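You operate a simulated robot arm through the tools that you are given. There is no shell and no other tool. Be economical: measure what you need, move in short steps, check, and stop when the job is done.

You are at the controls of a simulated robot arm. One attempt, no reset.

JOB
Close the box tank: screw the vent cap on and tap the bung home.
Fine: the mallet goes back where it stood.

It is judged by the outcome, as a careful person would: the job done as asked, and still so three seconds after it is handed in. It fails if anything else is knocked over, pushed out of place, dropped, spilled or broken. Lids that push on must go on centred and level and be pressed home; caps that screw on are set level and turned clockwise until they are tight.

ROBOT AND FRAMES
A 6-joint arm with a two-finger parallel gripper, fixed in place. Base frame: the origin is at the foot of the arm, x ahead of it, y to its left, z up; the work surface is at about z = 600. Readings come in mm, rad, newtons and seconds.
With the tool pointing down near the work surface it reaches from about 320 to 820 mm from the base axis. Its first joint turns from -2.897 to 2.897 rad. Payload 3.91 kg.
The TCP is the grasp point between the finger pads, 30 mm short of the fingertips. In the tool frame z runs along the fingers and y along their closing line. The gripper opens to 110 mm. The fingers are 20 mm wide and 10 mm thick; the gripper's body (48 by 112 mm) begins 55 mm behind the TCP.
Orientation is that of the tool frame in the base frame, as a unit quaternion [x, y, z, w]. With the fingers straight down and closing along the base's y, the tool's x points along the base's -x, its y along +y and its z along -z.

CONTROLS
- The arm moves only by the tool arm_command. Its argument "motion" is text: rows parted by semicolons, each of 7 numbers parted by spaces: the shift along the tool's x, y, z in mm, then the turn, a rotation vector about the tool's x, y, z in rad, then the gripper command, from -1 (fully open) to 1 (shut), values between in proportion. In form: x y z rx ry rz fingers; .... A call has 1 to 12 rows; each row shifts and turns the commanded pose from where the row before left it, along the tool's axes as they then stand. A row lasts 0.2 s, in which the tool goes at most 50 mm and 0.15 rad; a call with a longer step from one row to the next is refused whole, and so is a gripper value outside its range. Where a pose cannot be reached the arm comes as near as it can. A force on the tool above 50 N (or 10 N above the force at the start of the call, whichever is more), or a blocked arm, ends the call early, and 0.2 s more pass. Each finger travels about 45 mm/s and halts on what it meets, pressing with about 31 N; the grip force reading is that of the motor and also rises with nothing between the fingers. The clock runs only during rows and for 0.2 s after the last one: add rows that do not move to give the fingers time. The reply holds the time, the measured pose of the TCP, the force on the tool along the base axes, the opening and the grip force, in the units named above and with some noise.
- Cameras (640 x 400 px; columns grow to the right, rows downward): "scene" is fixed at [218.2, -649.7, 1337]; the picture's right is [0.98, -0.22, 0.00], its down [-0.09, -0.42, -0.91] and it looks along [0.20, 0.88, -0.43] (base axes); focal length 351 px, centre (320, 200). "wrist" rides on the gripper at [77, 7, -114] in the tool frame; the picture's right is [-0.09, 1.00, 0.00], its down [-0.80, -0.07, -0.59] and it looks along [-0.59, -0.05, 0.80] (tool axes); focal length 270 px, centre (320, 200). There is no depth. A picture from a camera that has moved, and an enlarged one, comes with that camera's place and axes in the base frame and with its lens.
- grab_frame(camera): a new picture of that camera. The clock stands still meanwhile.
- move_column(by): slides the trunk up (or, below 0, down) by that many mm; the arm rides with it, the base frame stays. It gives what a move gives, with no picture.
- close_up(camera, box): a new picture of the part [left, top, right, bottom] of that camera's present view, enlarged. The clock stands still meanwhile.
- hand_in(): hands the job in; it is judged then, once.

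Go step by step. Nothing tells you positions but the pictures and the camera data: compare them with the known pose of the tool, close in by small moves and look again before you grip or let go. The budget is 120 turns and 76 pictures, counting those below and the enlarged ones. Unless the task says otherwise, let go and move clear before handing in, and close with one line.

The tools are called after "Call:" by a JSON object that holds its "name" and its "arguments". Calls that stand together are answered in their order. arm_command: Moves the arm, as the interface text tells. Its arguments: {"type":"object","properties":{"motion":{"type":"string"}},"required":["motion"]} The other tools are called the same way: move_column (by) slides the trunk up or down; grab_frame (camera) takes a picture; close_up (camera, box) takes an enlarged picture of a part of a camera's view; hand_in () hands the job in.

At the start:

```text
time: 0.0
tcp_pos: [445.8, 380.2, 1006.8]
tool_rot: [-0.001, 1.0, 0.001, 0.0]
ft_force: [-0.4, -0.2, -0.7]
width: 110.1
grasp_force: 0.1
trunk travel left (down, up): [-425.0, 185.0]
```

scene: 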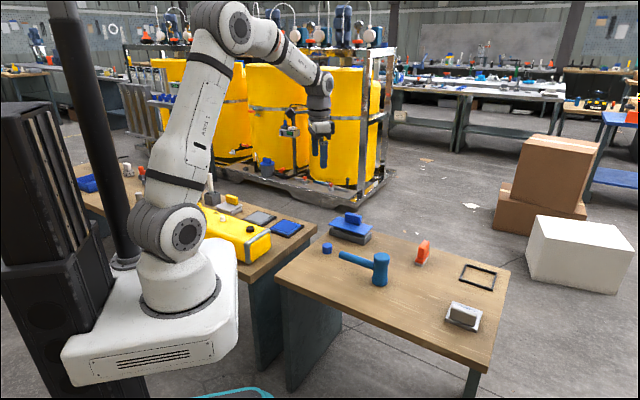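
wrist: 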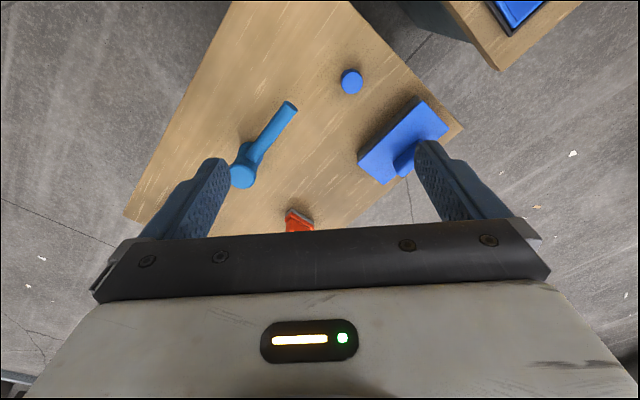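

I see a front bench with a mallet, a small blue round part, a blue plate with a handle and other items, and a second bench with a yellow tank. I'll enlarge the pictures to identify the parts.

Call:
{"name": "close_up", "arguments": {"camera": "scene", "box": [260, 190, 520, 352]}}

Call:
{"name": "close_up", "arguments": {"camera": "scene", "box": [70, 150, 330, 312]}}

```text
2.46 times, centred on (390, 271) of scene
camera zoom: at [218.2, -649.7, 1337.0], right [0.98, -0.22, 0.0], down [-0.09, -0.42, -0.91], along [0.2, 0.88, -0.43], focal length 863 px, centre (148, 25)
```

zoom: 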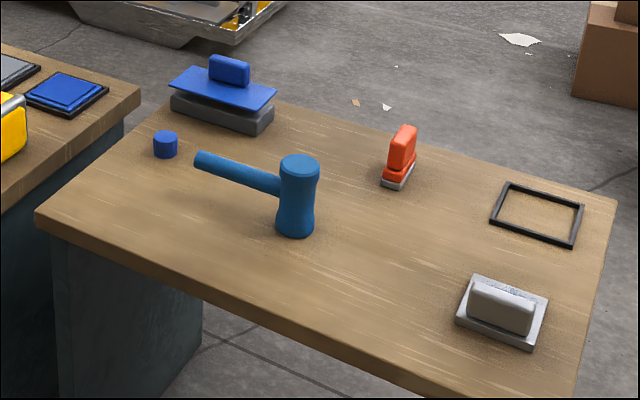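

```text
2.46 times, centred on (200, 231) of scene
camera zoom: at [218.2, -649.7, 1337.0], right [0.98, -0.22, 0.0], down [-0.09, -0.42, -0.91], along [0.2, 0.88, -0.43], focal length 863 px, centre (615, 124)
```

zoom: 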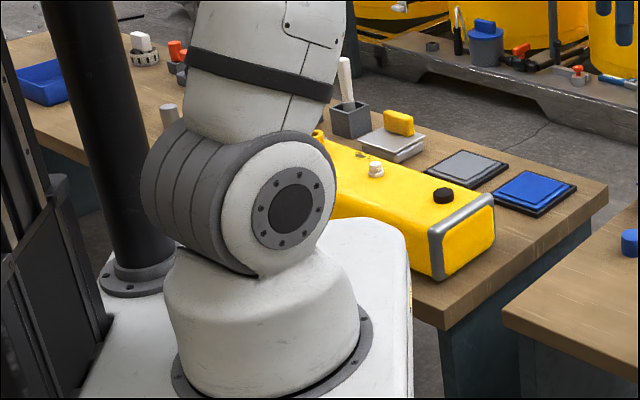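

The mallet and a blue round cap are on the front bench, and the yellow tank with two fittings on top is on the left bench near (170, 480). I'll move the wrist camera over there, staying high.

Call:
{"name": "arm_command", "arguments": {"motion": "44 10 0 0 0 0 -1;44 10 0 0 0 0 -1;44 10 0 0 0 0 -1;44 10 0 0 0 0 -1;44 10 0 0 0 0 -1;44 10 0 0 0 0 -1;44 10 0 0 0 0 -1;44 10 0 0 0 0 -1;44 10 0 0 0 0 -1;0 0 0 0 0 0 -1"}}

Call:
{"name": "grab_frame", "arguments": {"camera": "wrist"}}

Call:
{"name": "grab_frame", "arguments": {"camera": "scene"}}

```text
time: 2.2
tcp_pos: [50.9, 469.5, 1007.8]
tool_rot: [0.0, 1.0, 0.0, -0.002]
ft_force: [1.2, 0.1, 0.6]
width: 110.1
grasp_force: 0.2
trunk travel left (down, up): [-425.0, 185.0]
```

```text
71 pictures are left
camera wrist: at [-25.9, 477.6, 1119.9], right [0.09, 1.0, 0.0], down [0.8, -0.07, 0.59], along [0.59, -0.05, -0.8], focal length 270 px, centre (320, 200)
```

wrist: 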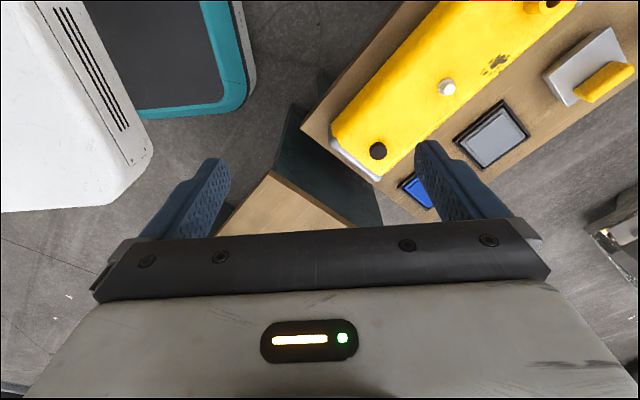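

```text
70 pictures are left
```

scene: 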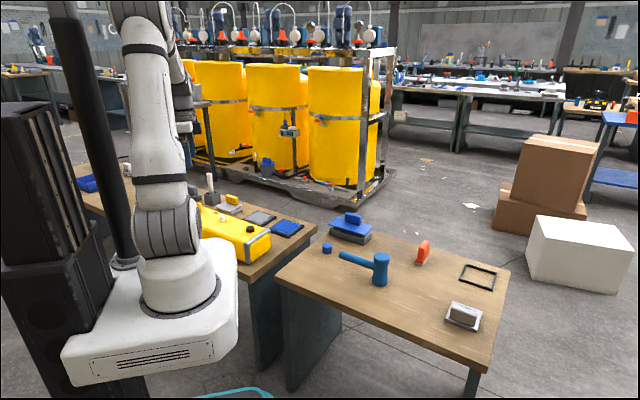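

The black fitting is at about (216, 571, 643) and the white one at about (108, 678, 650). I'll look closer and shift further along the tank.

Call:
{"name": "arm_command", "arguments": {"motion": "35 25 0 0 0 0 -1;35 25 0 0 0 0 -1;35 25 0 0 0 0 -1;35 25 0 0 0 0 -1;0 0 0 0 0 0 -1"}}

Call:
{"name": "close_up", "arguments": {"camera": "wrist", "box": [240, 0, 640, 250]}}

Call:
{"name": "close_up", "arguments": {"camera": "scene", "box": [180, 170, 340, 270]}}

```text
time: 3.4
tcp_pos: [-89.3, 570.4, 1008.3]
tool_rot: [-0.001, 1.0, 0.0, 0.0]
ft_force: [-0.5, 0.1, -0.6]
width: 109.8
grasp_force: 0.1
trunk travel left (down, up): [-425.0, 185.0]
```

```text
1.60 times, centred on (440, 125) of wrist
camera zoom: at [-164.9, 578.4, 1121.9], right [0.09, 1.0, 0.0], down [0.8, -0.07, 0.59], along [0.59, -0.05, -0.8], focal length 432 px, centre (128, 320)
```

zoom: 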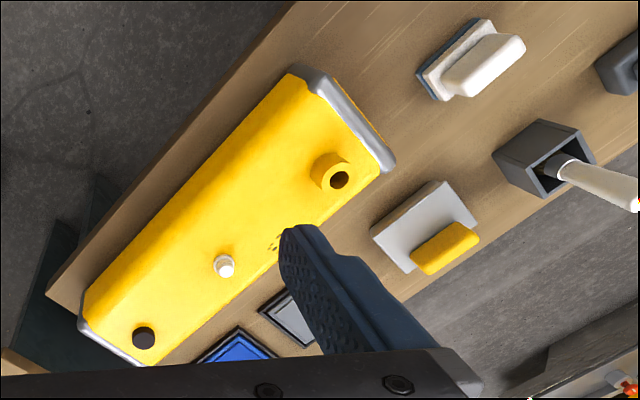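

```text
4.00 times, centred on (260, 220) of scene
camera zoom: at [218.2, -649.7, 1337.0], right [0.98, -0.22, 0.0], down [-0.09, -0.42, -0.91], along [0.2, 0.88, -0.43], focal length 1403 px, centre (560, 120)
```

zoom: 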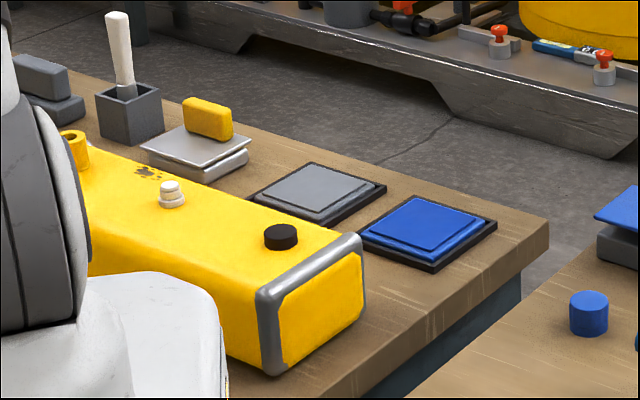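

The tank has a yellow open neck at its far end, a white stepped stud in the middle and a black round piece at the near end. I'll look at the rest of this bench for other caps, then get closer views.

Call:
{"name": "arm_command", "arguments": {"motion": "45 0 0 0 0 0 -1;45 0 0 0 0 0 -1;45 0 0 0 0 0 -1;45 0 0 0 0 0 -1;45 0 0 0 0 0 -1;0 0 0 0 0 0 -1"}}

Call:
{"name": "grab_frame", "arguments": {"camera": "wrist"}}

```text
time: 4.8
tcp_pos: [-314.5, 570.2, 1007.8]
tool_rot: [0.0, 1.0, 0.0, 0.0]
ft_force: [-0.5, -0.3, -0.1]
width: 110.1
grasp_force: 0.1
trunk travel left (down, up): [-425.0, 185.0]
```

```text
67 pictures are left
camera wrist: at [-391.8, 578.3, 1120.8], right [0.09, 1.0, 0.0], down [0.8, -0.07, 0.59], along [0.59, -0.05, -0.8], focal length 270 px, centre (320, 200)
```

wrist: 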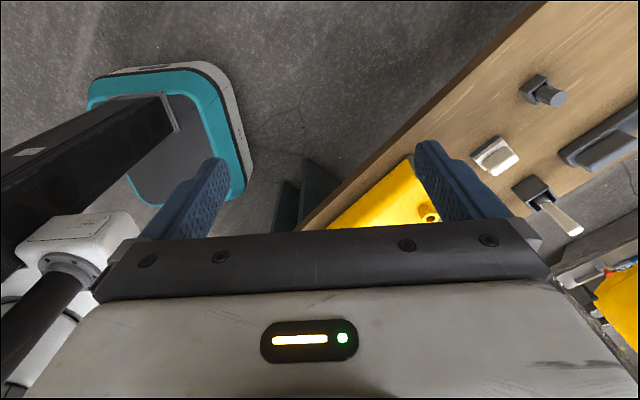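

No loose caps here, so the blue cylinder on the front bench is probably the vent cap. I'll go lower for a close view of the tank fittings.

Call:
{"name": "arm_command", "arguments": {"motion": "-45 8 22 0 0 0 -1;-45 8 22 0 0 0 -1;-45 8 22 0 0 0 -1;-45 8 22 0 0 0 -1;-45 8 22 0 0 0 -1;-45 8 22 0 0 0 -1;-34 8 22 0 0 0 -1;0 0 0 0 0 0 -1"}}

Call:
{"name": "grab_frame", "arguments": {"camera": "wrist"}}

```text
refused: row 1 steps farther than a row can; nothing moved
```

```text
66 pictures are left
camera wrist: at [-391.8, 578.3, 1120.8], right [0.09, 1.0, 0.0], down [0.8, -0.07, 0.59], along [0.59, -0.05, -0.8], focal length 270 px, centre (320, 200)
```

wrist: 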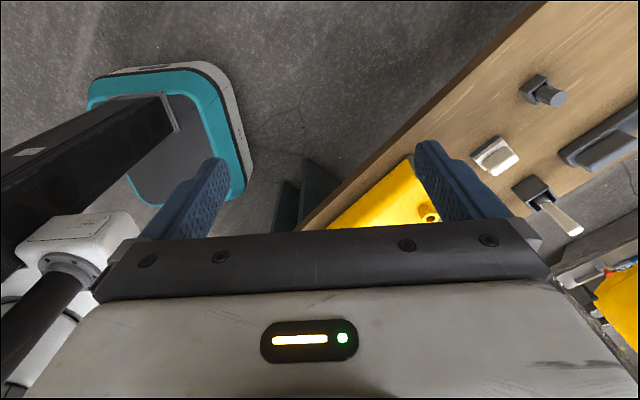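

That step was slightly too long, so I'll use shorter rows.

Call:
{"name": "arm_command", "arguments": {"motion": "-40 8 20 0 0 0 -1;-40 8 20 0 0 0 -1;-40 8 20 0 0 0 -1;-40 8 20 0 0 0 -1;-40 8 20 0 0 0 -1;-40 8 20 0 0 0 -1;-40 8 20 0 0 0 -1;-25 8 20 0 0 0 -1;0 0 0 0 0 0 -1"}}

Call:
{"name": "grab_frame", "arguments": {"camera": "wrist"}}

```text
time: 6.8
tcp_pos: [-10.2, 634.1, 847.7]
tool_rot: [0.0, 1.0, 0.0, 0.0]
ft_force: [-0.2, 0.5, -0.6]
width: 110.2
grasp_force: 0.1
trunk travel left (down, up): [-425.0, 185.0]
```

```text
65 pictures are left
camera wrist: at [-87.0, 642.3, 961.5], right [0.09, 1.0, 0.0], down [0.8, -0.07, 0.59], along [0.59, -0.05, -0.8], focal length 270 px, centre (320, 200)
```

wrist: 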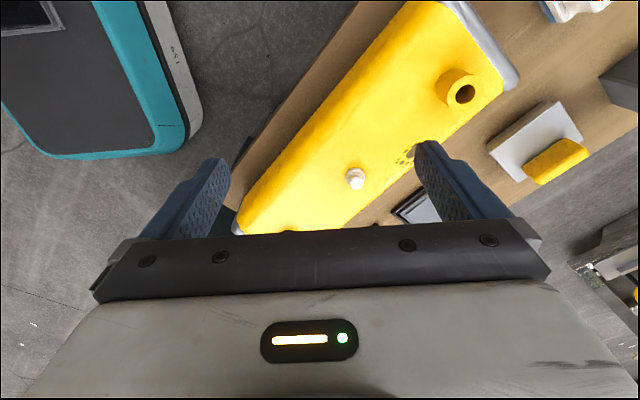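

Call:
{"name": "close_up", "arguments": {"camera": "wrist", "box": [320, 40, 520, 200]}}

Call:
{"name": "close_up", "arguments": {"camera": "scene", "box": [195, 195, 275, 245]}}

Call:
{"name": "close_up", "arguments": {"camera": "scene", "box": [310, 230, 400, 290]}}

```text
2.50 times, centred on (420, 120) of wrist
camera zoom: at [-87.0, 642.3, 961.5], right [0.09, 1.0, 0.0], down [0.8, -0.07, 0.59], along [0.59, -0.05, -0.8], focal length 676 px, centre (70, 400)
```

zoom: 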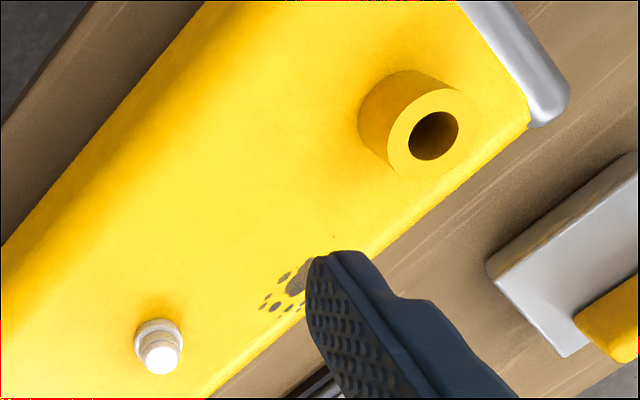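

```text
8.00 times, centred on (235, 220) of scene
camera zoom: at [218.2, -649.7, 1337.0], right [0.98, -0.22, 0.0], down [-0.09, -0.42, -0.91], along [0.2, 0.88, -0.43], focal length 2806 px, centre (1000, 40)
```

zoom: 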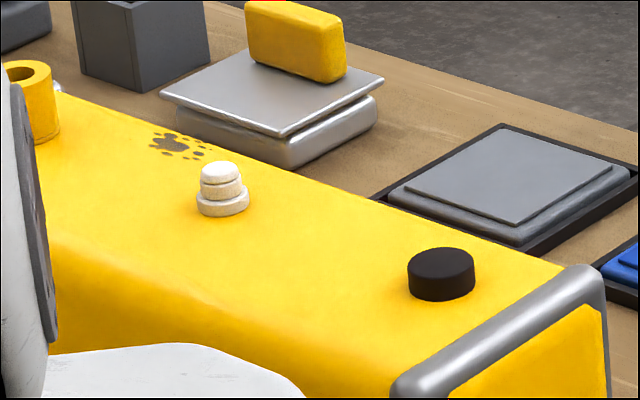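

```text
6.67 times, centred on (355, 260) of scene
camera zoom: at [218.2, -649.7, 1337.0], right [0.98, -0.22, 0.0], down [-0.09, -0.42, -0.91], along [0.2, 0.88, -0.43], focal length 2338 px, centre (87, -200)
```

zoom: 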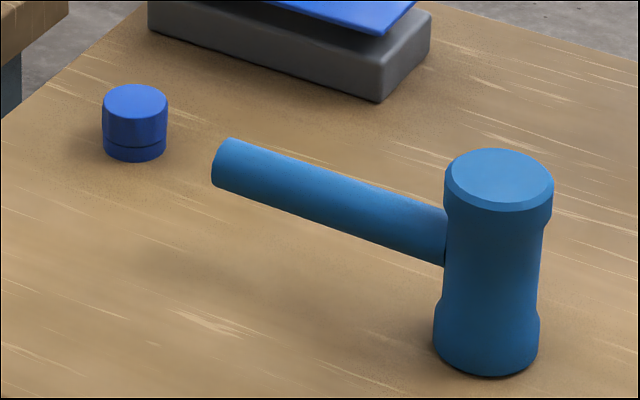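

The white stud looks threaded, so it's the vent and the blue cap fits it. The black piece looks like the bung standing proud. I'll take a closer view of the bung before fetching the cap.

Call:
{"name": "arm_command", "arguments": {"motion": "-28 -24 0 0 0 0 -1;-28 -24 0 0 0 0 -1;-28 -24 0 0 0 0 -1;-28 -24 0 0 0 0 -1;0 0 0 0 0 0 -1"}}

Call:
{"name": "close_up", "arguments": {"camera": "wrist", "box": [260, 60, 460, 220]}}

```text
time: 8.0
tcp_pos: [102.6, 536.6, 846.9]
tool_rot: [0.0, 1.0, 0.0, 0.0]
ft_force: [0.0, 0.7, 0.1]
width: 110.0
grasp_force: 0.1
trunk travel left (down, up): [-425.0, 185.0]
```

```text
2.50 times, centred on (360, 140) of wrist
camera zoom: at [25.5, 545.9, 960.8], right [0.09, 1.0, 0.0], down [0.8, -0.07, 0.59], along [0.59, -0.05, -0.8], focal length 676 px, centre (220, 350)
```

zoom: 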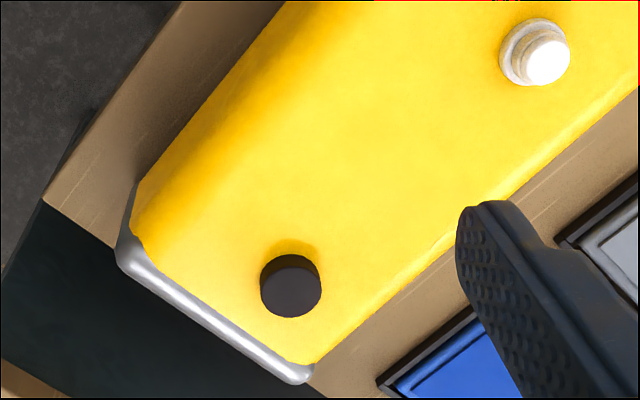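

The bung top is at about (215, 568, 653), and the vent stud top at about (106, 675, 667). Next I'll go back over the front bench to locate the cap.

Call:
{"name": "arm_command", "arguments": {"motion": "-37 -14.5 0 0 0 0 -1;-37 -14.5 0 0 0 0 -1;-37 -14.5 0 0 0 0 -1;-37 -14.5 0 0 0 0 -1;-37 -14.5 0 0 0 0 -1;-37 -14.5 0 0 0 0 -1;-37 -14.5 0 0 0 0 -1;-37 -14.5 0 0 0 0 -1;0 0 0 0 0 0 -1"}}

Call:
{"name": "grab_frame", "arguments": {"camera": "wrist"}}

```text
time: 10.0
tcp_pos: [398.7, 419.3, 846.1]
tool_rot: [0.0, 1.0, 0.0, 0.0]
ft_force: [0.7, 0.8, 0.2]
width: 110.1
grasp_force: 0.0
trunk travel left (down, up): [-425.0, 185.0]
```

```text
60 pictures are left
camera wrist: at [322.5, 427.7, 960.9], right [0.09, 1.0, 0.0], down [0.8, -0.07, 0.59], along [0.59, -0.05, -0.8], focal length 270 px, centre (320, 200)
```

wrist: 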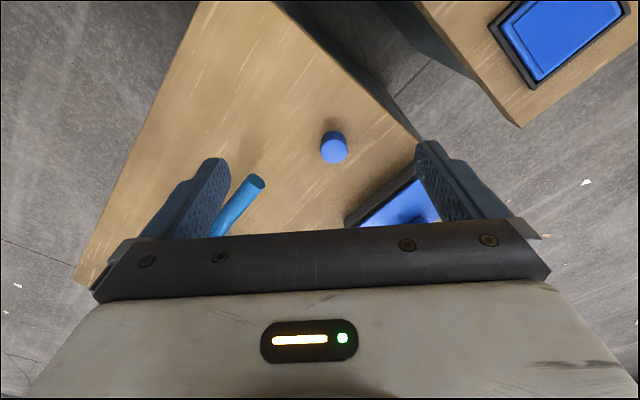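

The cap top is at about (493, 432, 617) and its bottom near z 588. I'll pre-turn the tool 90° counter-clockwise to leave room for clockwise screwing, and move over the cap.

Call:
{"name": "arm_command", "arguments": {"motion": "0 0 0 0 0 -0.15 -0.27;0 0 0 0 0 -0.15 -0.27;0 0 0 0 0 -0.15 -0.27;0 0 0 0 0 -0.15 -0.27;0 0 0 0 0 -0.15 -0.27;0 0 0 0 0 -0.15 -0.27;0 0 0 0 0 -0.15 -0.27;0 0 0 0 0 -0.15 -0.27;0 0 0 0 0 -0.15 -0.27;0 0 0 0 0 -0.15 -0.27;0 0 0 0 0 -0.0708 -0.27;0 0 0 0 0 0 -0.27"}}

Call:
{"name": "arm_command", "arguments": {"motion": "0 -32 20 0 0 0 -0.27;0 -32 20 0 0 0 -0.27;0 -30 20 0 0 0 -0.27;0 0 20 0 0 0 -0.27;0 0 20 0 0 0 -0.27;0 0 20 0 0 0 -0.27;0 0 0 0 0 0 -0.27"}}

Call:
{"name": "grab_frame", "arguments": {"camera": "wrist"}}

```text
time: 12.6
tcp_pos: [397.5, 421.7, 847.6]
tool_rot: [-0.707, 0.707, 0.001, 0.0]
ft_force: [0.9, -0.1, -0.1]
width: 70.2
grasp_force: 0.1
trunk travel left (down, up): [-425.0, 185.0]
```

```text
time: 14.2
tcp_pos: [490.6, 421.8, 727.2]
tool_rot: [-0.707, 0.708, -0.001, 0.0]
ft_force: [-0.6, -0.5, -0.6]
width: 69.9
grasp_force: 0.0
trunk travel left (down, up): [-425.0, 185.0]
```

```text
59 pictures are left
camera wrist: at [484.3, 345.3, 841.2], right [-1.0, 0.09, 0.0], down [0.07, 0.8, 0.59], along [0.05, 0.59, -0.8], focal length 270 px, centre (320, 200)
```

wrist: 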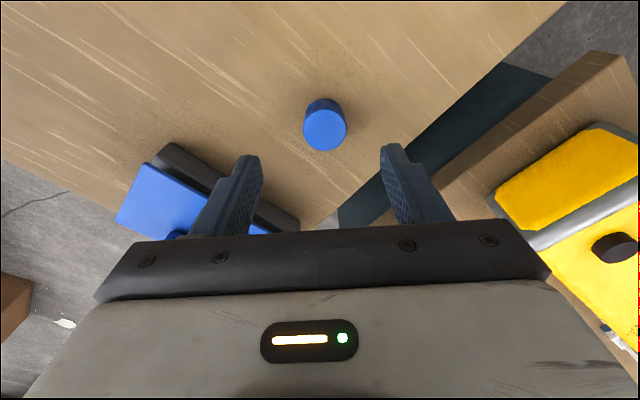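

The cap is close to (488.5, 435). I'll align over it and descend most of the way, then check.

Call:
{"name": "arm_command", "arguments": {"motion": "-13 2 0 0 0 0 -0.27;0 0 20 0 0 0 -0.27;0 0 20 0 0 0 -0.27;0 0 20 0 0 0 -0.27;0 0 15 0 0 0 -0.27;0 0 0 0 0 0 -0.27"}}

Call:
{"name": "grab_frame", "arguments": {"camera": "wrist"}}

Call:
{"name": "close_up", "arguments": {"camera": "scene", "box": [290, 210, 370, 260]}}

```text
time: 15.6
tcp_pos: [490.7, 434.2, 652.9]
tool_rot: [0.707, -0.707, 0.0, 0.0]
ft_force: [-0.2, 0.1, -0.2]
width: 69.9
grasp_force: 0.1
trunk travel left (down, up): [-425.0, 185.0]
```

```text
58 pictures are left
camera wrist: at [484.1, 357.3, 766.1], right [-1.0, 0.09, 0.0], down [0.07, 0.8, 0.59], along [0.05, 0.59, -0.8], focal length 270 px, centre (320, 200)
```

wrist: 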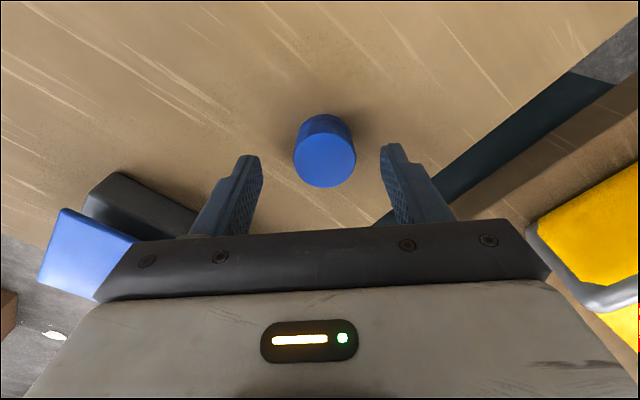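

```text
8.00 times, centred on (330, 235) of scene
camera zoom: at [218.2, -649.7, 1337.0], right [0.98, -0.22, 0.0], down [-0.09, -0.42, -0.91], along [0.2, 0.88, -0.43], focal length 2806 px, centre (240, -80)
```

zoom: 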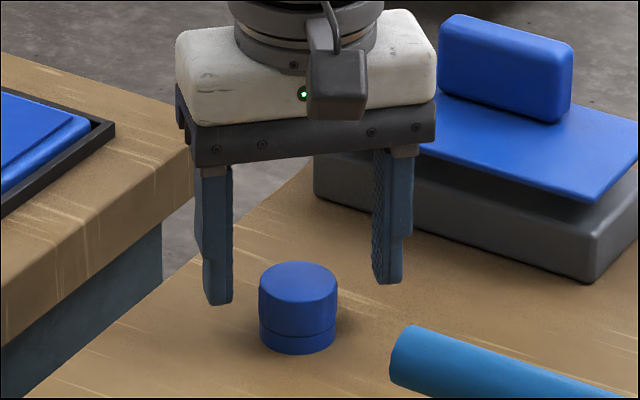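

The cap is centred within 2–3 mm. I'll nudge, lower to z ≈ 624 and close on it.

Call:
{"name": "arm_command", "arguments": {"motion": "0 2.5 9 0 0 0 -0.27;0 0 10 0 0 0 -0.27;0 0 8 0 0 0 -0.27;0 0 0 0 0 0 -0.27;0 0 0 0 0 0 1;0 0 0 0 0 0 1;0 0 0 0 0 0 1;0 0 0 0 0 0 1;0 0 0 0 0 0 1"}}

Call:
{"name": "close_up", "arguments": {"camera": "scene", "box": [290, 210, 370, 260]}}

```text
time: 16.8
tcp_pos: [485.9, 436.1, 629.5]
tool_rot: [0.707, -0.707, 0.0, -0.002]
ft_force: [-14.4, 2.7, 29.1]
width: 45.6
grasp_force: 7.3
trunk travel left (down, up): [-425.0, 185.0]
stopped in row 5: the force on the tool passed its limit (the readings are from after the stop); the commanded pose is now the measured one
```

```text
8.00 times, centred on (330, 235) of scene
camera zoom: at [218.2, -649.7, 1337.0], right [0.98, -0.22, 0.0], down [-0.09, -0.42, -0.91], along [0.2, 0.88, -0.43], focal length 2806 px, centre (240, -80)
```

zoom: 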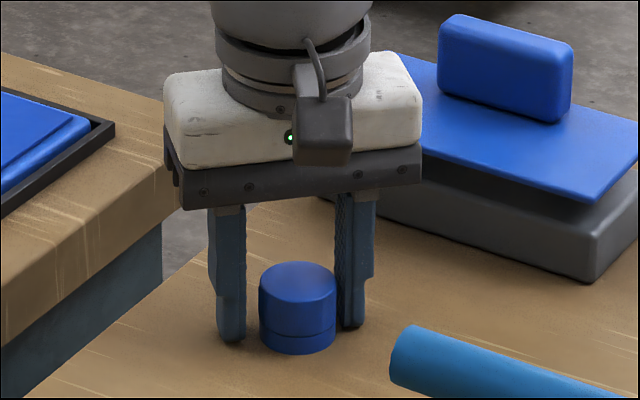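

The fingertips touched the bench at TCP z 629.5, so the bench is at z ≈ 600 and the cap top is higher than I'd estimated (about 629). I'll lift a little, open, and re-measure.

Call:
{"name": "arm_command", "arguments": {"motion": "0 0 -2 0 0 0 -0.27;0 0 -4 0 0 0 -0.27;0 0 0 0 0 0 -0.27;0 0 0 0 0 0 -0.27"}}

Call:
{"name": "grab_frame", "arguments": {"camera": "wrist"}}

Call:
{"name": "close_up", "arguments": {"camera": "scene", "box": [290, 210, 370, 260]}}

```text
time: 17.8
tcp_pos: [486.4, 433.9, 631.7]
tool_rot: [-0.706, 0.708, 0.001, -0.001]
ft_force: [0.7, -0.2, -0.1]
width: 69.7
grasp_force: 0.1
trunk travel left (down, up): [-425.0, 185.0]
```

```text
55 pictures are left
camera wrist: at [479.7, 358.5, 745.2], right [-1.0, 0.09, 0.0], down [0.07, 0.8, 0.59], along [0.05, 0.59, -0.81], focal length 270 px, centre (320, 200)
```

wrist: 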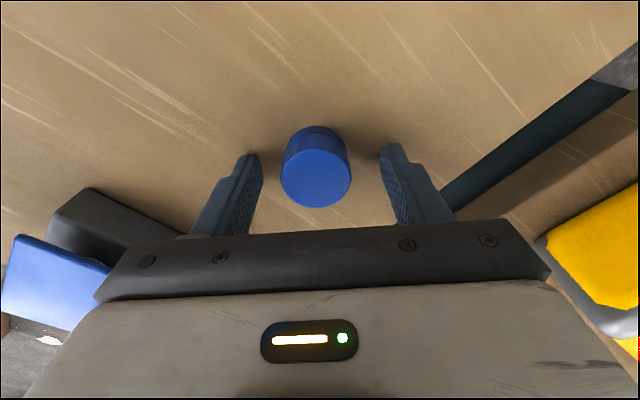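

```text
8.00 times, centred on (330, 235) of scene
camera zoom: at [218.2, -649.7, 1337.0], right [0.98, -0.22, 0.0], down [-0.09, -0.42, -0.91], along [0.2, 0.88, -0.43], focal length 2806 px, centre (240, -80)
```

zoom: 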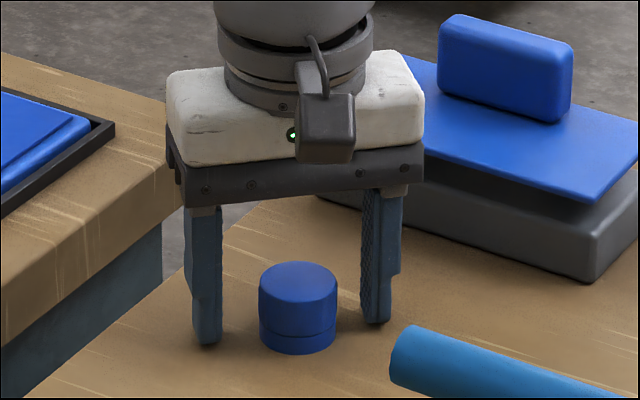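

Relative to the fingertips, the cap is within about 2 mm of the grasp centre. I'll nudge and close.

Call:
{"name": "arm_command", "arguments": {"motion": "2 -2 -1 0 0 0 -0.27;0 0 0 0 0 0 0.2;0 0 0 0 0 0 0.4;0 0 0 0 0 0 1;0 0 0 0 0 0 1;0 0 0 0 0 0 1;0 0 0 0 0 0 1"}}

Call:
{"name": "grab_frame", "arguments": {"camera": "wrist"}}

```text
time: 19.4
tcp_pos: [489.0, 432.0, 633.5]
tool_rot: [-0.707, 0.707, 0.001, 0.0]
ft_force: [-0.6, -0.1, -0.2]
width: 35.1
grasp_force: 30.6
trunk travel left (down, up): [-425.0, 185.0]
```

```text
53 pictures are left
camera wrist: at [482.5, 356.4, 747.1], right [-1.0, 0.09, 0.0], down [0.07, 0.8, 0.59], along [0.05, 0.59, -0.8], focal length 270 px, centre (320, 200)
```

wrist: 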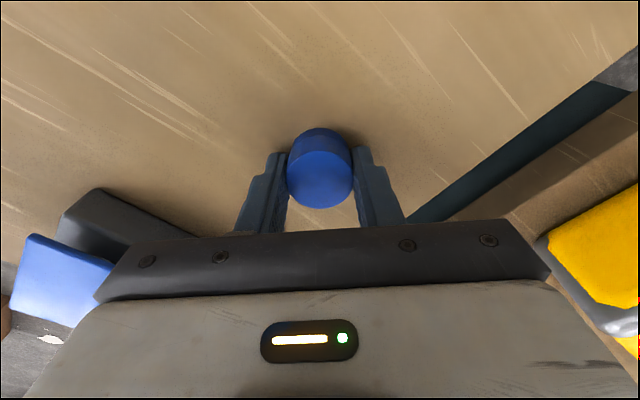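

The cap is gripped (35 mm). I'll lift it and carry it towards the vent stud.

Call:
{"name": "arm_command", "arguments": {"motion": "0 0 -10 0 0 0 1;0 0 -25 0 0 0 1;0 0 -30 0 0 0 1;0 0 -30 0 0 0 1;0 0 -30 0 0 0 1;0 0 -25 0 0 0 1;0 0 0 0 0 0 1"}}

Call:
{"name": "arm_command", "arguments": {"motion": "-22 35 0 0 0 0 1;-22 35 0 0 0 0 1;-22 35 0 0 0 0 1;-22 35 0 0 0 0 1;-22 35 0 0 0 0 1;-22 35 0 0 0 0 1;-22 35 0 0 0 0 1;-22 35 0 0 0 0 1;-22 35 0 0 0 0 1;-22 35 0 0 0 0 1;0 0 0 0 0 0 1"}}

Call:
{"name": "grab_frame", "arguments": {"camera": "wrist"}}

```text
time: 21.0
tcp_pos: [488.9, 432.9, 783.9]
tool_rot: [0.707, -0.707, -0.001, 0.0]
ft_force: [-0.6, 0.8, -0.2]
width: 34.9
grasp_force: 31.1
trunk travel left (down, up): [-425.0, 185.0]
```

```text
time: 23.4
tcp_pos: [135.6, 654.3, 780.4]
tool_rot: [-0.706, 0.708, 0.0, -0.001]
ft_force: [-1.1, -0.3, 0.2]
width: 35.0
grasp_force: 31.0
trunk travel left (down, up): [-425.0, 185.0]
```

```text
52 pictures are left
camera wrist: at [130.3, 578.0, 894.9], right [-1.0, 0.09, 0.0], down [0.07, 0.8, 0.59], along [0.05, 0.59, -0.8], focal length 270 px, centre (320, 200)
```

wrist: 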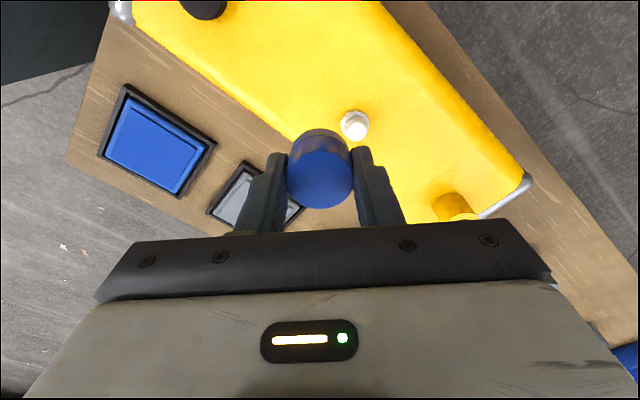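

The stud is at about (107, 671). I'll move above it with the cap bottom roughly 20 mm over its top.

Call:
{"name": "arm_command", "arguments": {"motion": "-8.5 14.5 15 0 0 0 1;-8.5 14.5 15 0 0 0 1;0 0 15 0 0 0 1;0 0 11 0 0 0 1;0 0 0 0 0 0 1"}}

Call:
{"name": "close_up", "arguments": {"camera": "wrist", "box": [240, 80, 400, 240]}}

Call:
{"name": "close_up", "arguments": {"camera": "scene", "box": [190, 180, 270, 230]}}

```text
time: 24.6
tcp_pos: [109.9, 668.9, 727.3]
tool_rot: [0.707, -0.707, -0.001, 0.001]
ft_force: [0.1, 0.1, -0.4]
width: 35.0
grasp_force: 30.9
trunk travel left (down, up): [-425.0, 185.0]
```

```text
2.50 times, centred on (320, 160) of wrist
camera zoom: at [103.1, 593.8, 840.1], right [-1.0, 0.09, 0.0], down [0.07, 0.8, 0.59], along [0.05, 0.59, -0.8], focal length 676 px, centre (320, 300)
```

zoom: 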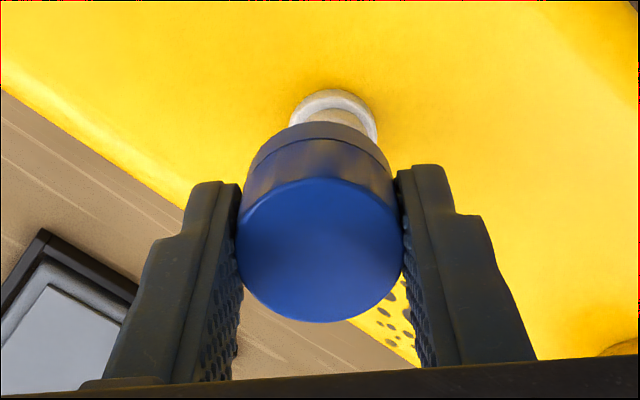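

```text
8.00 times, centred on (230, 205) of scene
camera zoom: at [218.2, -649.7, 1337.0], right [0.98, -0.22, 0.0], down [-0.09, -0.42, -0.91], along [0.2, 0.88, -0.43], focal length 2806 px, centre (1040, 160)
```

zoom: 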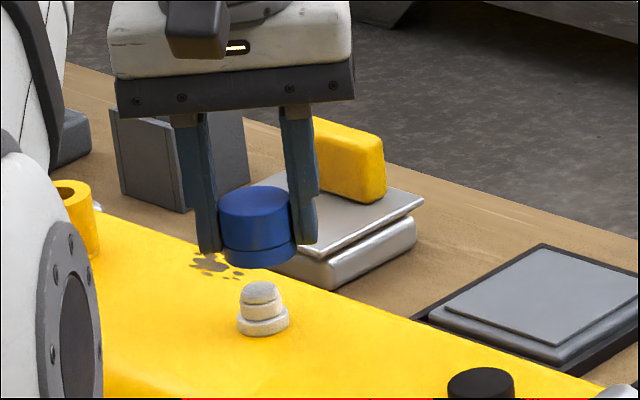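

The cap looks aligned to within a few mm, and the stud seems about 5 mm further in +y and 2 mm in −x. I'll correct, descend to just above the stud and look again.

Call:
{"name": "arm_command", "arguments": {"motion": "-5.5 2 5 0 0 0 1;0 0 8 0 0 0 1;0 0 0 0 0 0 1"}}

Call:
{"name": "close_up", "arguments": {"camera": "wrist", "box": [240, 80, 400, 240]}}

Call:
{"name": "close_up", "arguments": {"camera": "scene", "box": [202, 190, 242, 225]}}

```text
time: 25.4
tcp_pos: [107.7, 675.4, 713.9]
tool_rot: [-0.707, 0.707, 0.0, -0.001]
ft_force: [-1.0, -0.1, -0.9]
width: 34.8
grasp_force: 31.1
trunk travel left (down, up): [-425.0, 185.0]
```

```text
2.50 times, centred on (320, 160) of wrist
camera zoom: at [101.3, 599.7, 827.7], right [-1.0, 0.09, 0.0], down [0.07, 0.8, 0.59], along [0.05, 0.59, -0.8], focal length 676 px, centre (320, 300)
```

zoom: 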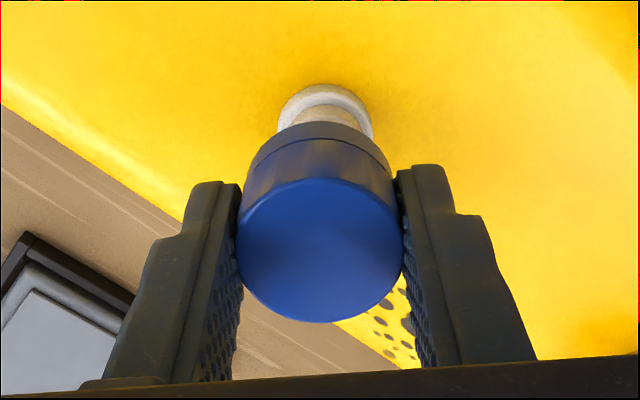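

```text
11.43 times, centred on (222, 208) of scene
camera zoom: at [218.2, -649.7, 1337.0], right [0.98, -0.22, 0.0], down [-0.09, -0.42, -0.91], along [0.2, 0.88, -0.43], focal length 4008 px, centre (1440, 114)
```

zoom: 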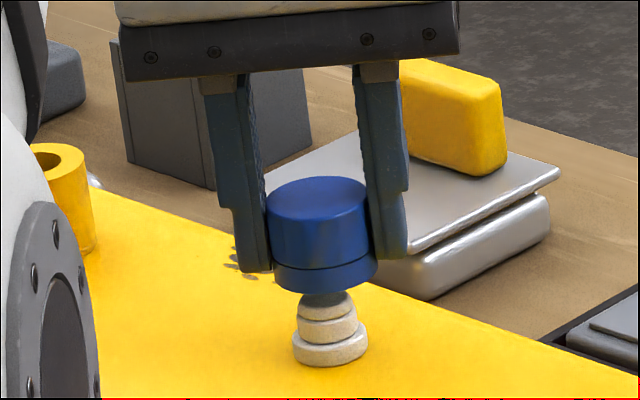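

Only about 2 mm of −x offset is left. I'll correct it and lower gently until I feel contact.

Call:
{"name": "arm_command", "arguments": {"motion": "0 2 2 0 0 0 1;0 0 3 0 0 0 1;0 0 3 0 0 0 1;0 0 2 0 0 0 1;0 0 2 0 0 0 1;0 0 0 0 0 0 1"}}

```text
time: 26.8
tcp_pos: [105.5, 675.7, 702.8]
tool_rot: [0.707, -0.707, 0.0, 0.0]
ft_force: [2.2, -3.4, 3.0]
width: 35.0
grasp_force: 31.1
trunk travel left (down, up): [-425.0, 185.0]
```

Call:
{"name": "close_up", "arguments": {"camera": "wrist", "box": [240, 80, 400, 240]}}

Call:
{"name": "close_up", "arguments": {"camera": "scene", "box": [202, 190, 242, 225]}}

```text
2.50 times, centred on (320, 160) of wrist
camera zoom: at [99.2, 598.9, 816.7], right [-1.0, 0.09, 0.0], down [0.07, 0.8, 0.59], along [0.05, 0.59, -0.8], focal length 676 px, centre (320, 300)
```

zoom: 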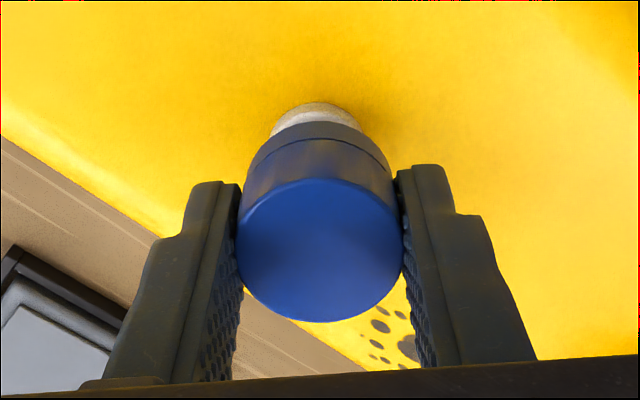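

```text
11.43 times, centred on (222, 208) of scene
camera zoom: at [218.2, -649.7, 1337.0], right [0.98, -0.22, 0.0], down [-0.09, -0.42, -0.91], along [0.2, 0.88, -0.43], focal length 4008 px, centre (1440, 114)
```

zoom: 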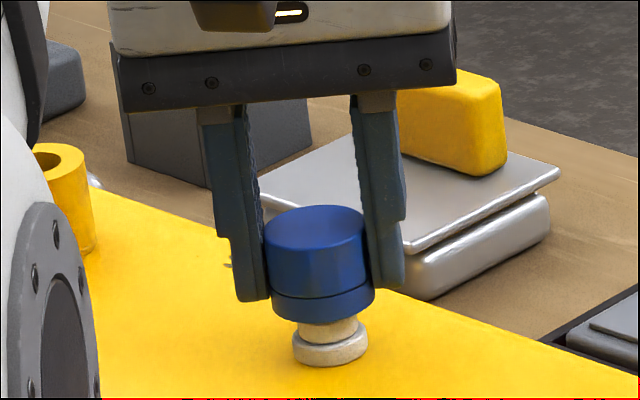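

The cap is over the stud's tip with a slight side force. I'll back off 1 mm in +x and −y, then lower a little more.

Call:
{"name": "arm_command", "arguments": {"motion": "1 -1 0 0 0 0 1;0 0 0 0 0 0 1;0 0 1 0 0 0 1;0 0 1 0 0 0 1;0 0 0 0 0 0 1"}}

```text
time: 28.0
tcp_pos: [106.1, 674.4, 701.1]
tool_rot: [-0.707, 0.707, 0.001, -0.001]
ft_force: [-0.4, -3.0, 2.7]
width: 35.0
grasp_force: 31.0
trunk travel left (down, up): [-425.0, 185.0]
```

Call:
{"name": "arm_command", "arguments": {"motion": "1 0 0 0 0 0 1;0 0 0 0 0 0 1;0 0 1 0 0 0 1;0 0 1 0 0 0 1;0 0 1 0 0 0 1;0 0 0 0 0 0 1"}}

```text
time: 29.4
tcp_pos: [106.4, 672.1, 698.8]
tool_rot: [-0.707, 0.707, 0.0, -0.001]
ft_force: [-3.2, -9.5, 8.9]
width: 34.9
grasp_force: 30.7
trunk travel left (down, up): [-425.0, 185.0]
```

Call:
{"name": "arm_command", "arguments": {"motion": "0 0 -1 0 0 0 1;1 0.5 0 0 0 0 1;1 0 0 0 0 0 1;0 0 0 0 0 0 1"}}

Call:
{"name": "close_up", "arguments": {"camera": "wrist", "box": [240, 80, 400, 240]}}

```text
time: 30.4
tcp_pos: [106.9, 673.2, 699.6]
tool_rot: [-0.707, 0.708, 0.001, 0.0]
ft_force: [-3.5, 7.5, -0.2]
width: 34.9
grasp_force: 30.8
trunk travel left (down, up): [-425.0, 185.0]
```

```text
2.50 times, centred on (320, 160) of wrist
camera zoom: at [99.6, 596.1, 812.6], right [-1.0, 0.09, 0.0], down [0.07, 0.8, 0.6], along [0.05, 0.59, -0.8], focal length 676 px, centre (320, 300)
```

zoom: 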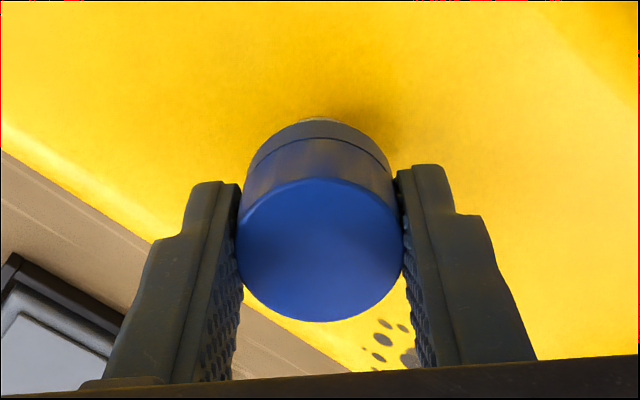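

The cap is now captured on the stud. I'll centre it by 1 mm and start turning clockwise with light down-feed.

Call:
{"name": "arm_command", "arguments": {"motion": "-1 0.6 0 0 0 0 1;0 0 0.8 0 0 0 1;0 0 0 0 0 0 1"}}

```text
time: 31.2
tcp_pos: [105.8, 672.8, 698.9]
tool_rot: [0.707, -0.707, -0.001, 0.001]
ft_force: [1.6, 2.6, 4.7]
width: 35.3
grasp_force: 30.9
trunk travel left (down, up): [-425.0, 185.0]
```

Call:
{"name": "arm_command", "arguments": {"motion": "0 0 0.1 0 0 0.12 1;0 0 0.1 0 0 0.12 1;0 0 0.1 0 0 0.12 1;0 0 0.1 0 0 0.12 1;0 0 0.1 0 0 0.12 1;0 0 0.1 0 0 0.12 1;0 0 0.1 0 0 0.12 1;0 0 0.1 0 0 0.12 1;0 0 0.1 0 0 0.12 1;0 0 0.1 0 0 0.12 1;0 0 0 0 0 0 1"}}

```text
time: 33.6
tcp_pos: [106.8, 671.7, 697.4]
tool_rot: [-0.183, 0.983, 0.002, -0.001]
ft_force: [12.6, 9.9, 9.9]
width: 34.9
grasp_force: 30.7
trunk travel left (down, up): [-425.0, 185.0]
```

Call:
{"name": "arm_command", "arguments": {"motion": "-1.2 0.4 0 0 0 0 1;0 0 0 0 0 0 1"}}

Call:
{"name": "close_up", "arguments": {"camera": "wrist", "box": [240, 80, 400, 240]}}

Call:
{"name": "close_up", "arguments": {"camera": "scene", "box": [202, 190, 242, 225]}}

```text
time: 34.2
tcp_pos: [108.1, 670.7, 697.3]
tool_rot: [-0.183, 0.983, 0.0, -0.001]
ft_force: [5.1, 5.9, 13.0]
width: 34.7
grasp_force: 31.1
trunk travel left (down, up): [-425.0, 185.0]
```

```text
2.50 times, centred on (320, 160) of wrist
camera zoom: at [32.9, 651.3, 811.2], right [-0.28, 0.96, 0.0], down [0.77, 0.22, 0.59], along [0.57, 0.17, -0.81], focal length 676 px, centre (320, 300)
```

zoom: 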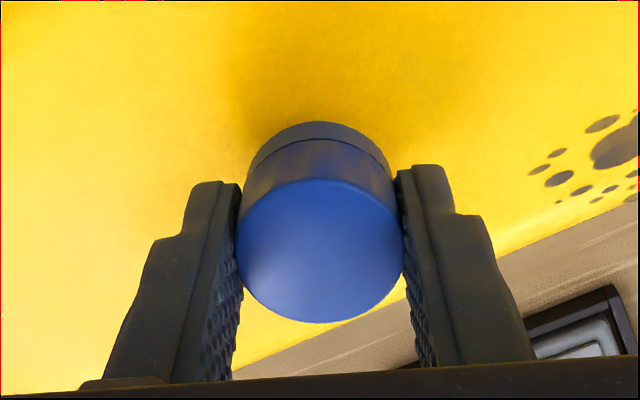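

```text
11.43 times, centred on (222, 208) of scene
camera zoom: at [218.2, -649.7, 1337.0], right [0.98, -0.22, 0.0], down [-0.09, -0.42, -0.91], along [0.2, 0.88, -0.43], focal length 4008 px, centre (1440, 114)
```

zoom: 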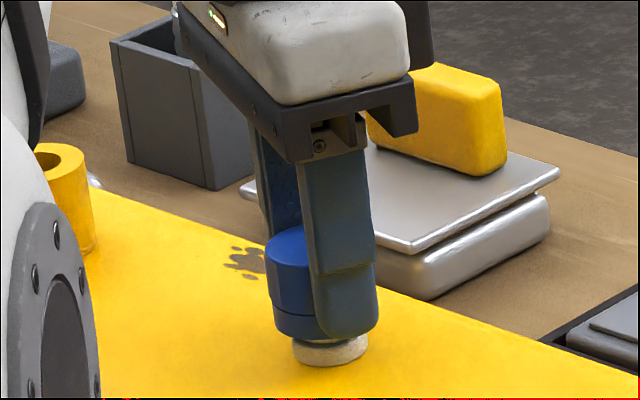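

The cap sits level and is descending with the turning. I'll continue clockwise.

Call:
{"name": "arm_command", "arguments": {"motion": "0 0 0.1 0 0 0.12 1;0 0 0.1 0 0 0.12 1;0 0 0.1 0 0 0.12 1;0 0 0.1 0 0 0.12 1;0 0 0.1 0 0 0.12 1;0 0 0.1 0 0 0.12 1;0 0 0.1 0 0 0.12 1;0 0 0.1 0 0 0.12 1;0 0 0.1 0 0 0.12 1;0 0 0.1 0 0 0.12 1;0 0 0 0 0 0 1"}}

```text
time: 36.6
tcp_pos: [106.6, 670.6, 696.9]
tool_rot: [0.404, 0.915, -0.001, 0.0]
ft_force: [-0.2, -19.6, 8.3]
width: 35.0
grasp_force: 31.2
trunk travel left (down, up): [-425.0, 185.0]
```

Call:
{"name": "arm_command", "arguments": {"motion": "-1.1 -1 0 0 0 0 1;0 0 0 0 0 0 1;0 0 0.1 0 0 0.12 1;0 0 0.1 0 0 0.12 1;0 0 0.1 0 0 0.12 1;0 0 0.1 0 0 0.12 1;0 0 0.1 0 0 0.12 1;0 0 0.1 0 0 0.12 1;0 0 0 0 0 0 1"}}

```text
time: 38.6
tcp_pos: [107.7, 671.1, 695.5]
tool_rot: [0.696, 0.718, -0.007, -0.007]
ft_force: [-12.6, -4.0, 4.1]
width: 35.2
grasp_force: 30.5
out of reach, approached as far as the arm can: row 8
trunk travel left (down, up): [-425.0, 185.0]
stopped in row 9: the force on the tool passed its limit (the readings are from after the stop); the commanded pose is now the measured one
```

The wrist is near its limit at about +1.5 rad. I'll open the fingers and look at the cap before turning back.

Call:
{"name": "arm_command", "arguments": {"motion": "0 0 0 0 0 0 0.3;0 0 0 0 0 0 0.1;0 0 0 0 0 0 -0.1;0 0 0 0 0 -0.1 -0.1;0 0 0 0 0 -0.15 -0.1;0 0 0 0 0 -0.15 -0.1;0 0 0 0 0 0 -0.1"}}

Call:
{"name": "close_up", "arguments": {"camera": "wrist", "box": [240, 80, 400, 240]}}

Call:
{"name": "close_up", "arguments": {"camera": "scene", "box": [202, 190, 242, 225]}}

```text
time: 40.2
tcp_pos: [109.4, 671.9, 694.6]
tool_rot: [0.539, 0.842, -0.005, -0.01]
ft_force: [0.8, 0.0, 0.5]
width: 60.4
grasp_force: 0.0
trunk travel left (down, up): [-425.0, 185.0]
```

```text
2.50 times, centred on (320, 160) of wrist
camera zoom: at [85.5, 745.4, 808.7], right [0.94, 0.34, -0.02], down [0.28, -0.76, 0.59], along [0.18, -0.56, -0.81], focal length 676 px, centre (320, 300)
```

zoom: 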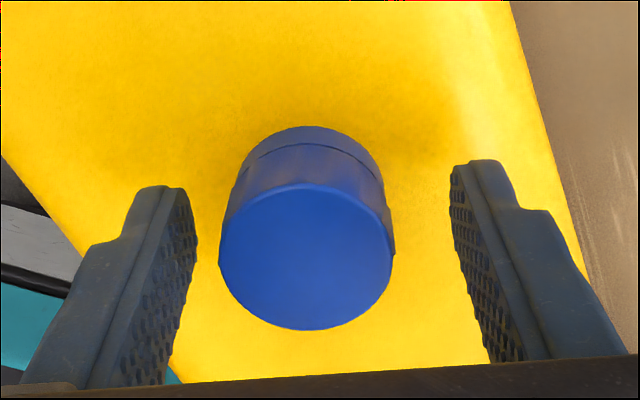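

```text
11.43 times, centred on (222, 208) of scene
camera zoom: at [218.2, -649.7, 1337.0], right [0.98, -0.22, 0.0], down [-0.09, -0.42, -0.91], along [0.2, 0.88, -0.43], focal length 4008 px, centre (1440, 114)
```

zoom: 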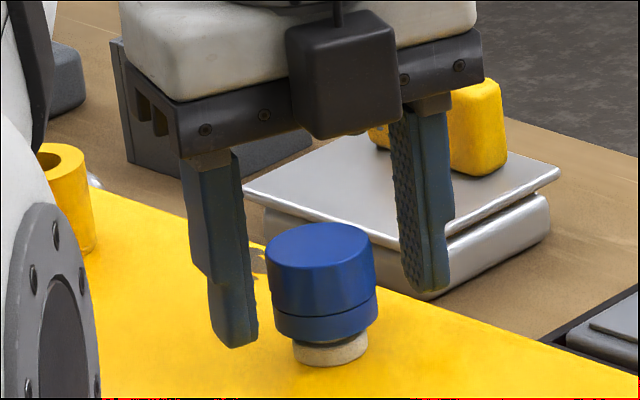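

The cap sits on the stud, near (106, 672) and about level. I'll level and re-centre the tool, then rotate back counter-clockwise with the fingers open.

Call:
{"name": "arm_command", "arguments": {"motion": "1.5 -3 0 -0.02 -0.009 0 -0.1;0 0 0 0 0 -0.15 -0.1;0 0 0 0 0 -0.15 -0.1;0 0 0 0 0 -0.15 -0.1;0 0 0 0 0 -0.15 -0.1;0 0 0 0 0 -0.15 -0.1;0 0 0 0 0 -0.15 -0.1;0 0 0 0 0 -0.15 -0.1;0 0 0 0 0 -0.15 -0.1;0 0 0 0 0 -0.15 -0.1;0 0 0 0 0 -0.15 -0.1;0 0 0 0 0 -0.15 -0.1"}}

Call:
{"name": "arm_command", "arguments": {"motion": "0 0 0 0 0 -0.15 -0.1;0 0 0 0 0 -0.15 -0.1;0 0 0 0 0 -0.15 -0.1;0 0 0 0 0 -0.15 -0.1;0 0 0 0 0 -0.15 -0.1;0 0 0 0 0 -0.15 -0.1;0 0 0 0 0 -0.15 -0.1;0 0 0 0 0 -0.15 -0.1;0 0 0 0 0 -0.15 -0.1;0 0 0 0 0 -0.15 -0.1;0 0 0 0 0 -0.15 -0.1;0 0 0 0 0 -0.15 -0.1"}}

Call:
{"name": "close_up", "arguments": {"camera": "wrist", "box": [240, 80, 400, 240]}}

```text
time: 42.8
tcp_pos: [105.1, 671.0, 694.6]
tool_rot: [-0.254, 0.967, 0.001, 0.001]
ft_force: [-1.0, -0.5, -0.2]
width: 60.5
grasp_force: 0.0
trunk travel left (down, up): [-425.0, 185.0]
```

```text
time: 45.4
tcp_pos: [105.2, 671.4, 695.5]
tool_rot: [0.915, -0.403, 0.001, -0.001]
ft_force: [-0.8, -0.1, 0.2]
width: 60.4
grasp_force: 0.1
trunk travel left (down, up): [-425.0, 185.0]
```

```text
2.50 times, centred on (320, 160) of wrist
camera zoom: at [152.9, 610.8, 808.6], right [-0.79, -0.61, 0.0], down [-0.49, 0.64, 0.59], along [-0.36, 0.47, -0.8], focal length 676 px, centre (320, 300)
```

zoom: 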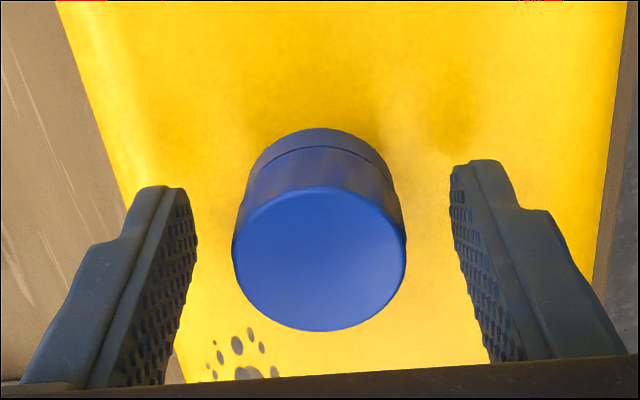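

The cap is centred between the fingers. I'll shift 1.5 mm, re-grip and turn clockwise again with a light down-feed.

Call:
{"name": "arm_command", "arguments": {"motion": "-1.5 0 0 0 0 0 -0.1;0 0 0 0 0 0 0.4;0 0 0 0 0 0 1;0 0 0 0 0 0 1;0 0 0 0 0 0 1;0 0 0 0 0 0 1"}}

Call:
{"name": "arm_command", "arguments": {"motion": "0 0 0.1 0 0 0.12 1;0 0 0.1 0 0 0.12 1;0 0 0.1 0 0 0.12 1;0 0 0.1 0 0 0.12 1;0 0 0.1 0 0 0.12 1;0 0 0.1 0 0 0.12 1;0 0 0.1 0 0 0.12 1;0 0 0.1 0 0 0.12 1;0 0 0.1 0 0 0.12 1;0 0 0.1 0 0 0.12 1;0 0 0 0 0 0 1"}}

```text
time: 46.8
tcp_pos: [104.3, 672.7, 694.8]
tool_rot: [0.915, -0.404, 0.001, -0.002]
ft_force: [1.3, 1.8, 0.4]
width: 34.9
grasp_force: 31.1
trunk travel left (down, up): [-425.0, 185.0]
```

```text
time: 49.2
tcp_pos: [106.1, 672.7, 692.9]
tool_rot: [-0.526, 0.851, 0.001, 0.002]
ft_force: [23.6, 4.5, 2.3]
width: 34.9
grasp_force: 30.9
trunk travel left (down, up): [-425.0, 185.0]
```

The cap keeps descending, but a side force shows I'm about 2 mm off in x. I'll recentre and keep turning.

Call:
{"name": "arm_command", "arguments": {"motion": "-0.9 -1.8 0 0 0 0 1;0 0 0 0 0 0 1"}}

Call:
{"name": "arm_command", "arguments": {"motion": "0 0 0.1 0 0 0.12 1;0 0 0.1 0 0 0.12 1;0 0 0.1 0 0 0.12 1;0 0 0.1 0 0 0.12 1;0 0 0.1 0 0 0.12 1;0 0 0.1 0 0 0.12 1;0 0 0.1 0 0 0.12 1;0 0 0.1 0 0 0.12 1;0 0 0 0 0 0 1"}}

```text
time: 49.8
tcp_pos: [107.2, 673.5, 693.1]
tool_rot: [-0.526, 0.85, 0.0, 0.001]
ft_force: [11.7, 2.9, 3.8]
width: 35.0
grasp_force: 31.4
trunk travel left (down, up): [-425.0, 185.0]
```

```text
time: 51.8
tcp_pos: [108.6, 671.5, 694.5]
tool_rot: [-0.073, 0.997, 0.0, 0.001]
ft_force: [5.4, -9.2, -0.4]
width: 34.7
grasp_force: 31.0
trunk travel left (down, up): [-425.0, 185.0]
```

Call:
{"name": "close_up", "arguments": {"camera": "scene", "box": [202, 190, 242, 225]}}

```text
11.43 times, centred on (222, 208) of scene
camera zoom: at [218.2, -649.7, 1337.0], right [0.98, -0.22, 0.0], down [-0.09, -0.42, -0.91], along [0.2, 0.88, -0.43], focal length 4008 px, centre (1440, 114)
```

zoom: 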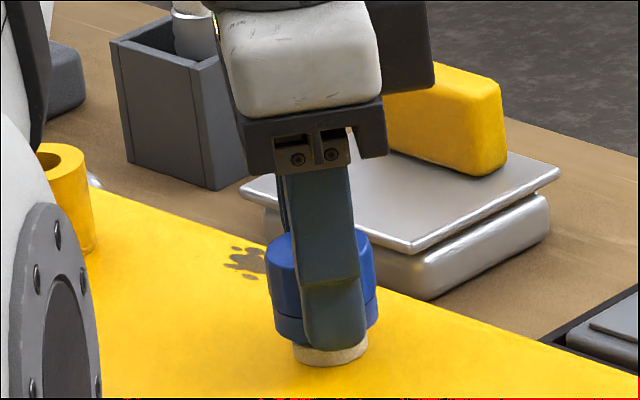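

It's advancing. I'll continue the clockwise turn.

Call:
{"name": "arm_command", "arguments": {"motion": "-0.5 -1 0 0 0 0 1;0 0 0.15 0 0 0.12 1;0 0 0.15 0 0 0.12 1;0 0 0.15 0 0 0.12 1;0 0 0.15 0 0 0.12 1;0 0 0.15 0 0 0.12 1;0 0 0.15 0 0 0.12 1;0 0 0.15 0 0 0.12 1;0 0 0.15 0 0 0.12 1;0 0 0 0 0 0 1"}}

```text
time: 54.0
tcp_pos: [106.3, 671.3, 692.9]
tool_rot: [0.396, 0.918, 0.001, 0.001]
ft_force: [-4.9, -12.8, 0.9]
width: 34.9
grasp_force: 31.0
trunk travel left (down, up): [-425.0, 185.0]
```

Call:
{"name": "arm_command", "arguments": {"motion": "-0.4 -1.3 0 0 0 0 1;0 0 0.15 0 0 0.12 1;0 0 0.15 0 0 0.12 1;0 0 0.15 0 0 0.12 1;0 0 0.15 0 0 0.12 1;0 0 0.15 0 0 0.1 1;0 0 0 0 0 0 1"}}

Call:
{"name": "close_up", "arguments": {"camera": "scene", "box": [202, 190, 242, 225]}}

```text
time: 55.6
tcp_pos: [106.5, 671.0, 693.8]
tool_rot: [0.642, 0.766, 0.002, 0.0]
ft_force: [-7.6, -4.1, 1.6]
width: 34.2
grasp_force: 31.2
trunk travel left (down, up): [-425.0, 185.0]
```

```text
11.43 times, centred on (222, 208) of scene
camera zoom: at [218.2, -649.7, 1337.0], right [0.98, -0.22, 0.0], down [-0.09, -0.42, -0.91], along [0.2, 0.88, -0.43], focal length 4008 px, centre (1440, 114)
```

zoom: 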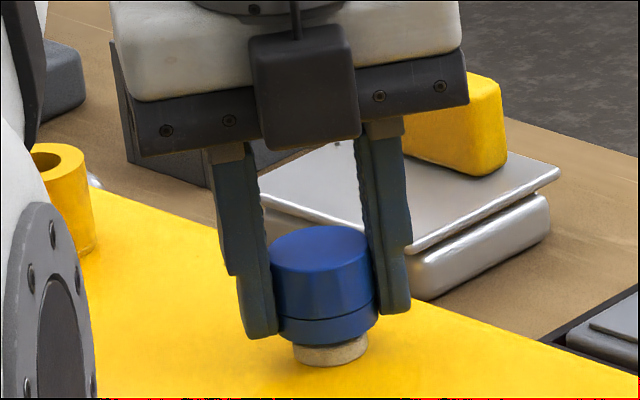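

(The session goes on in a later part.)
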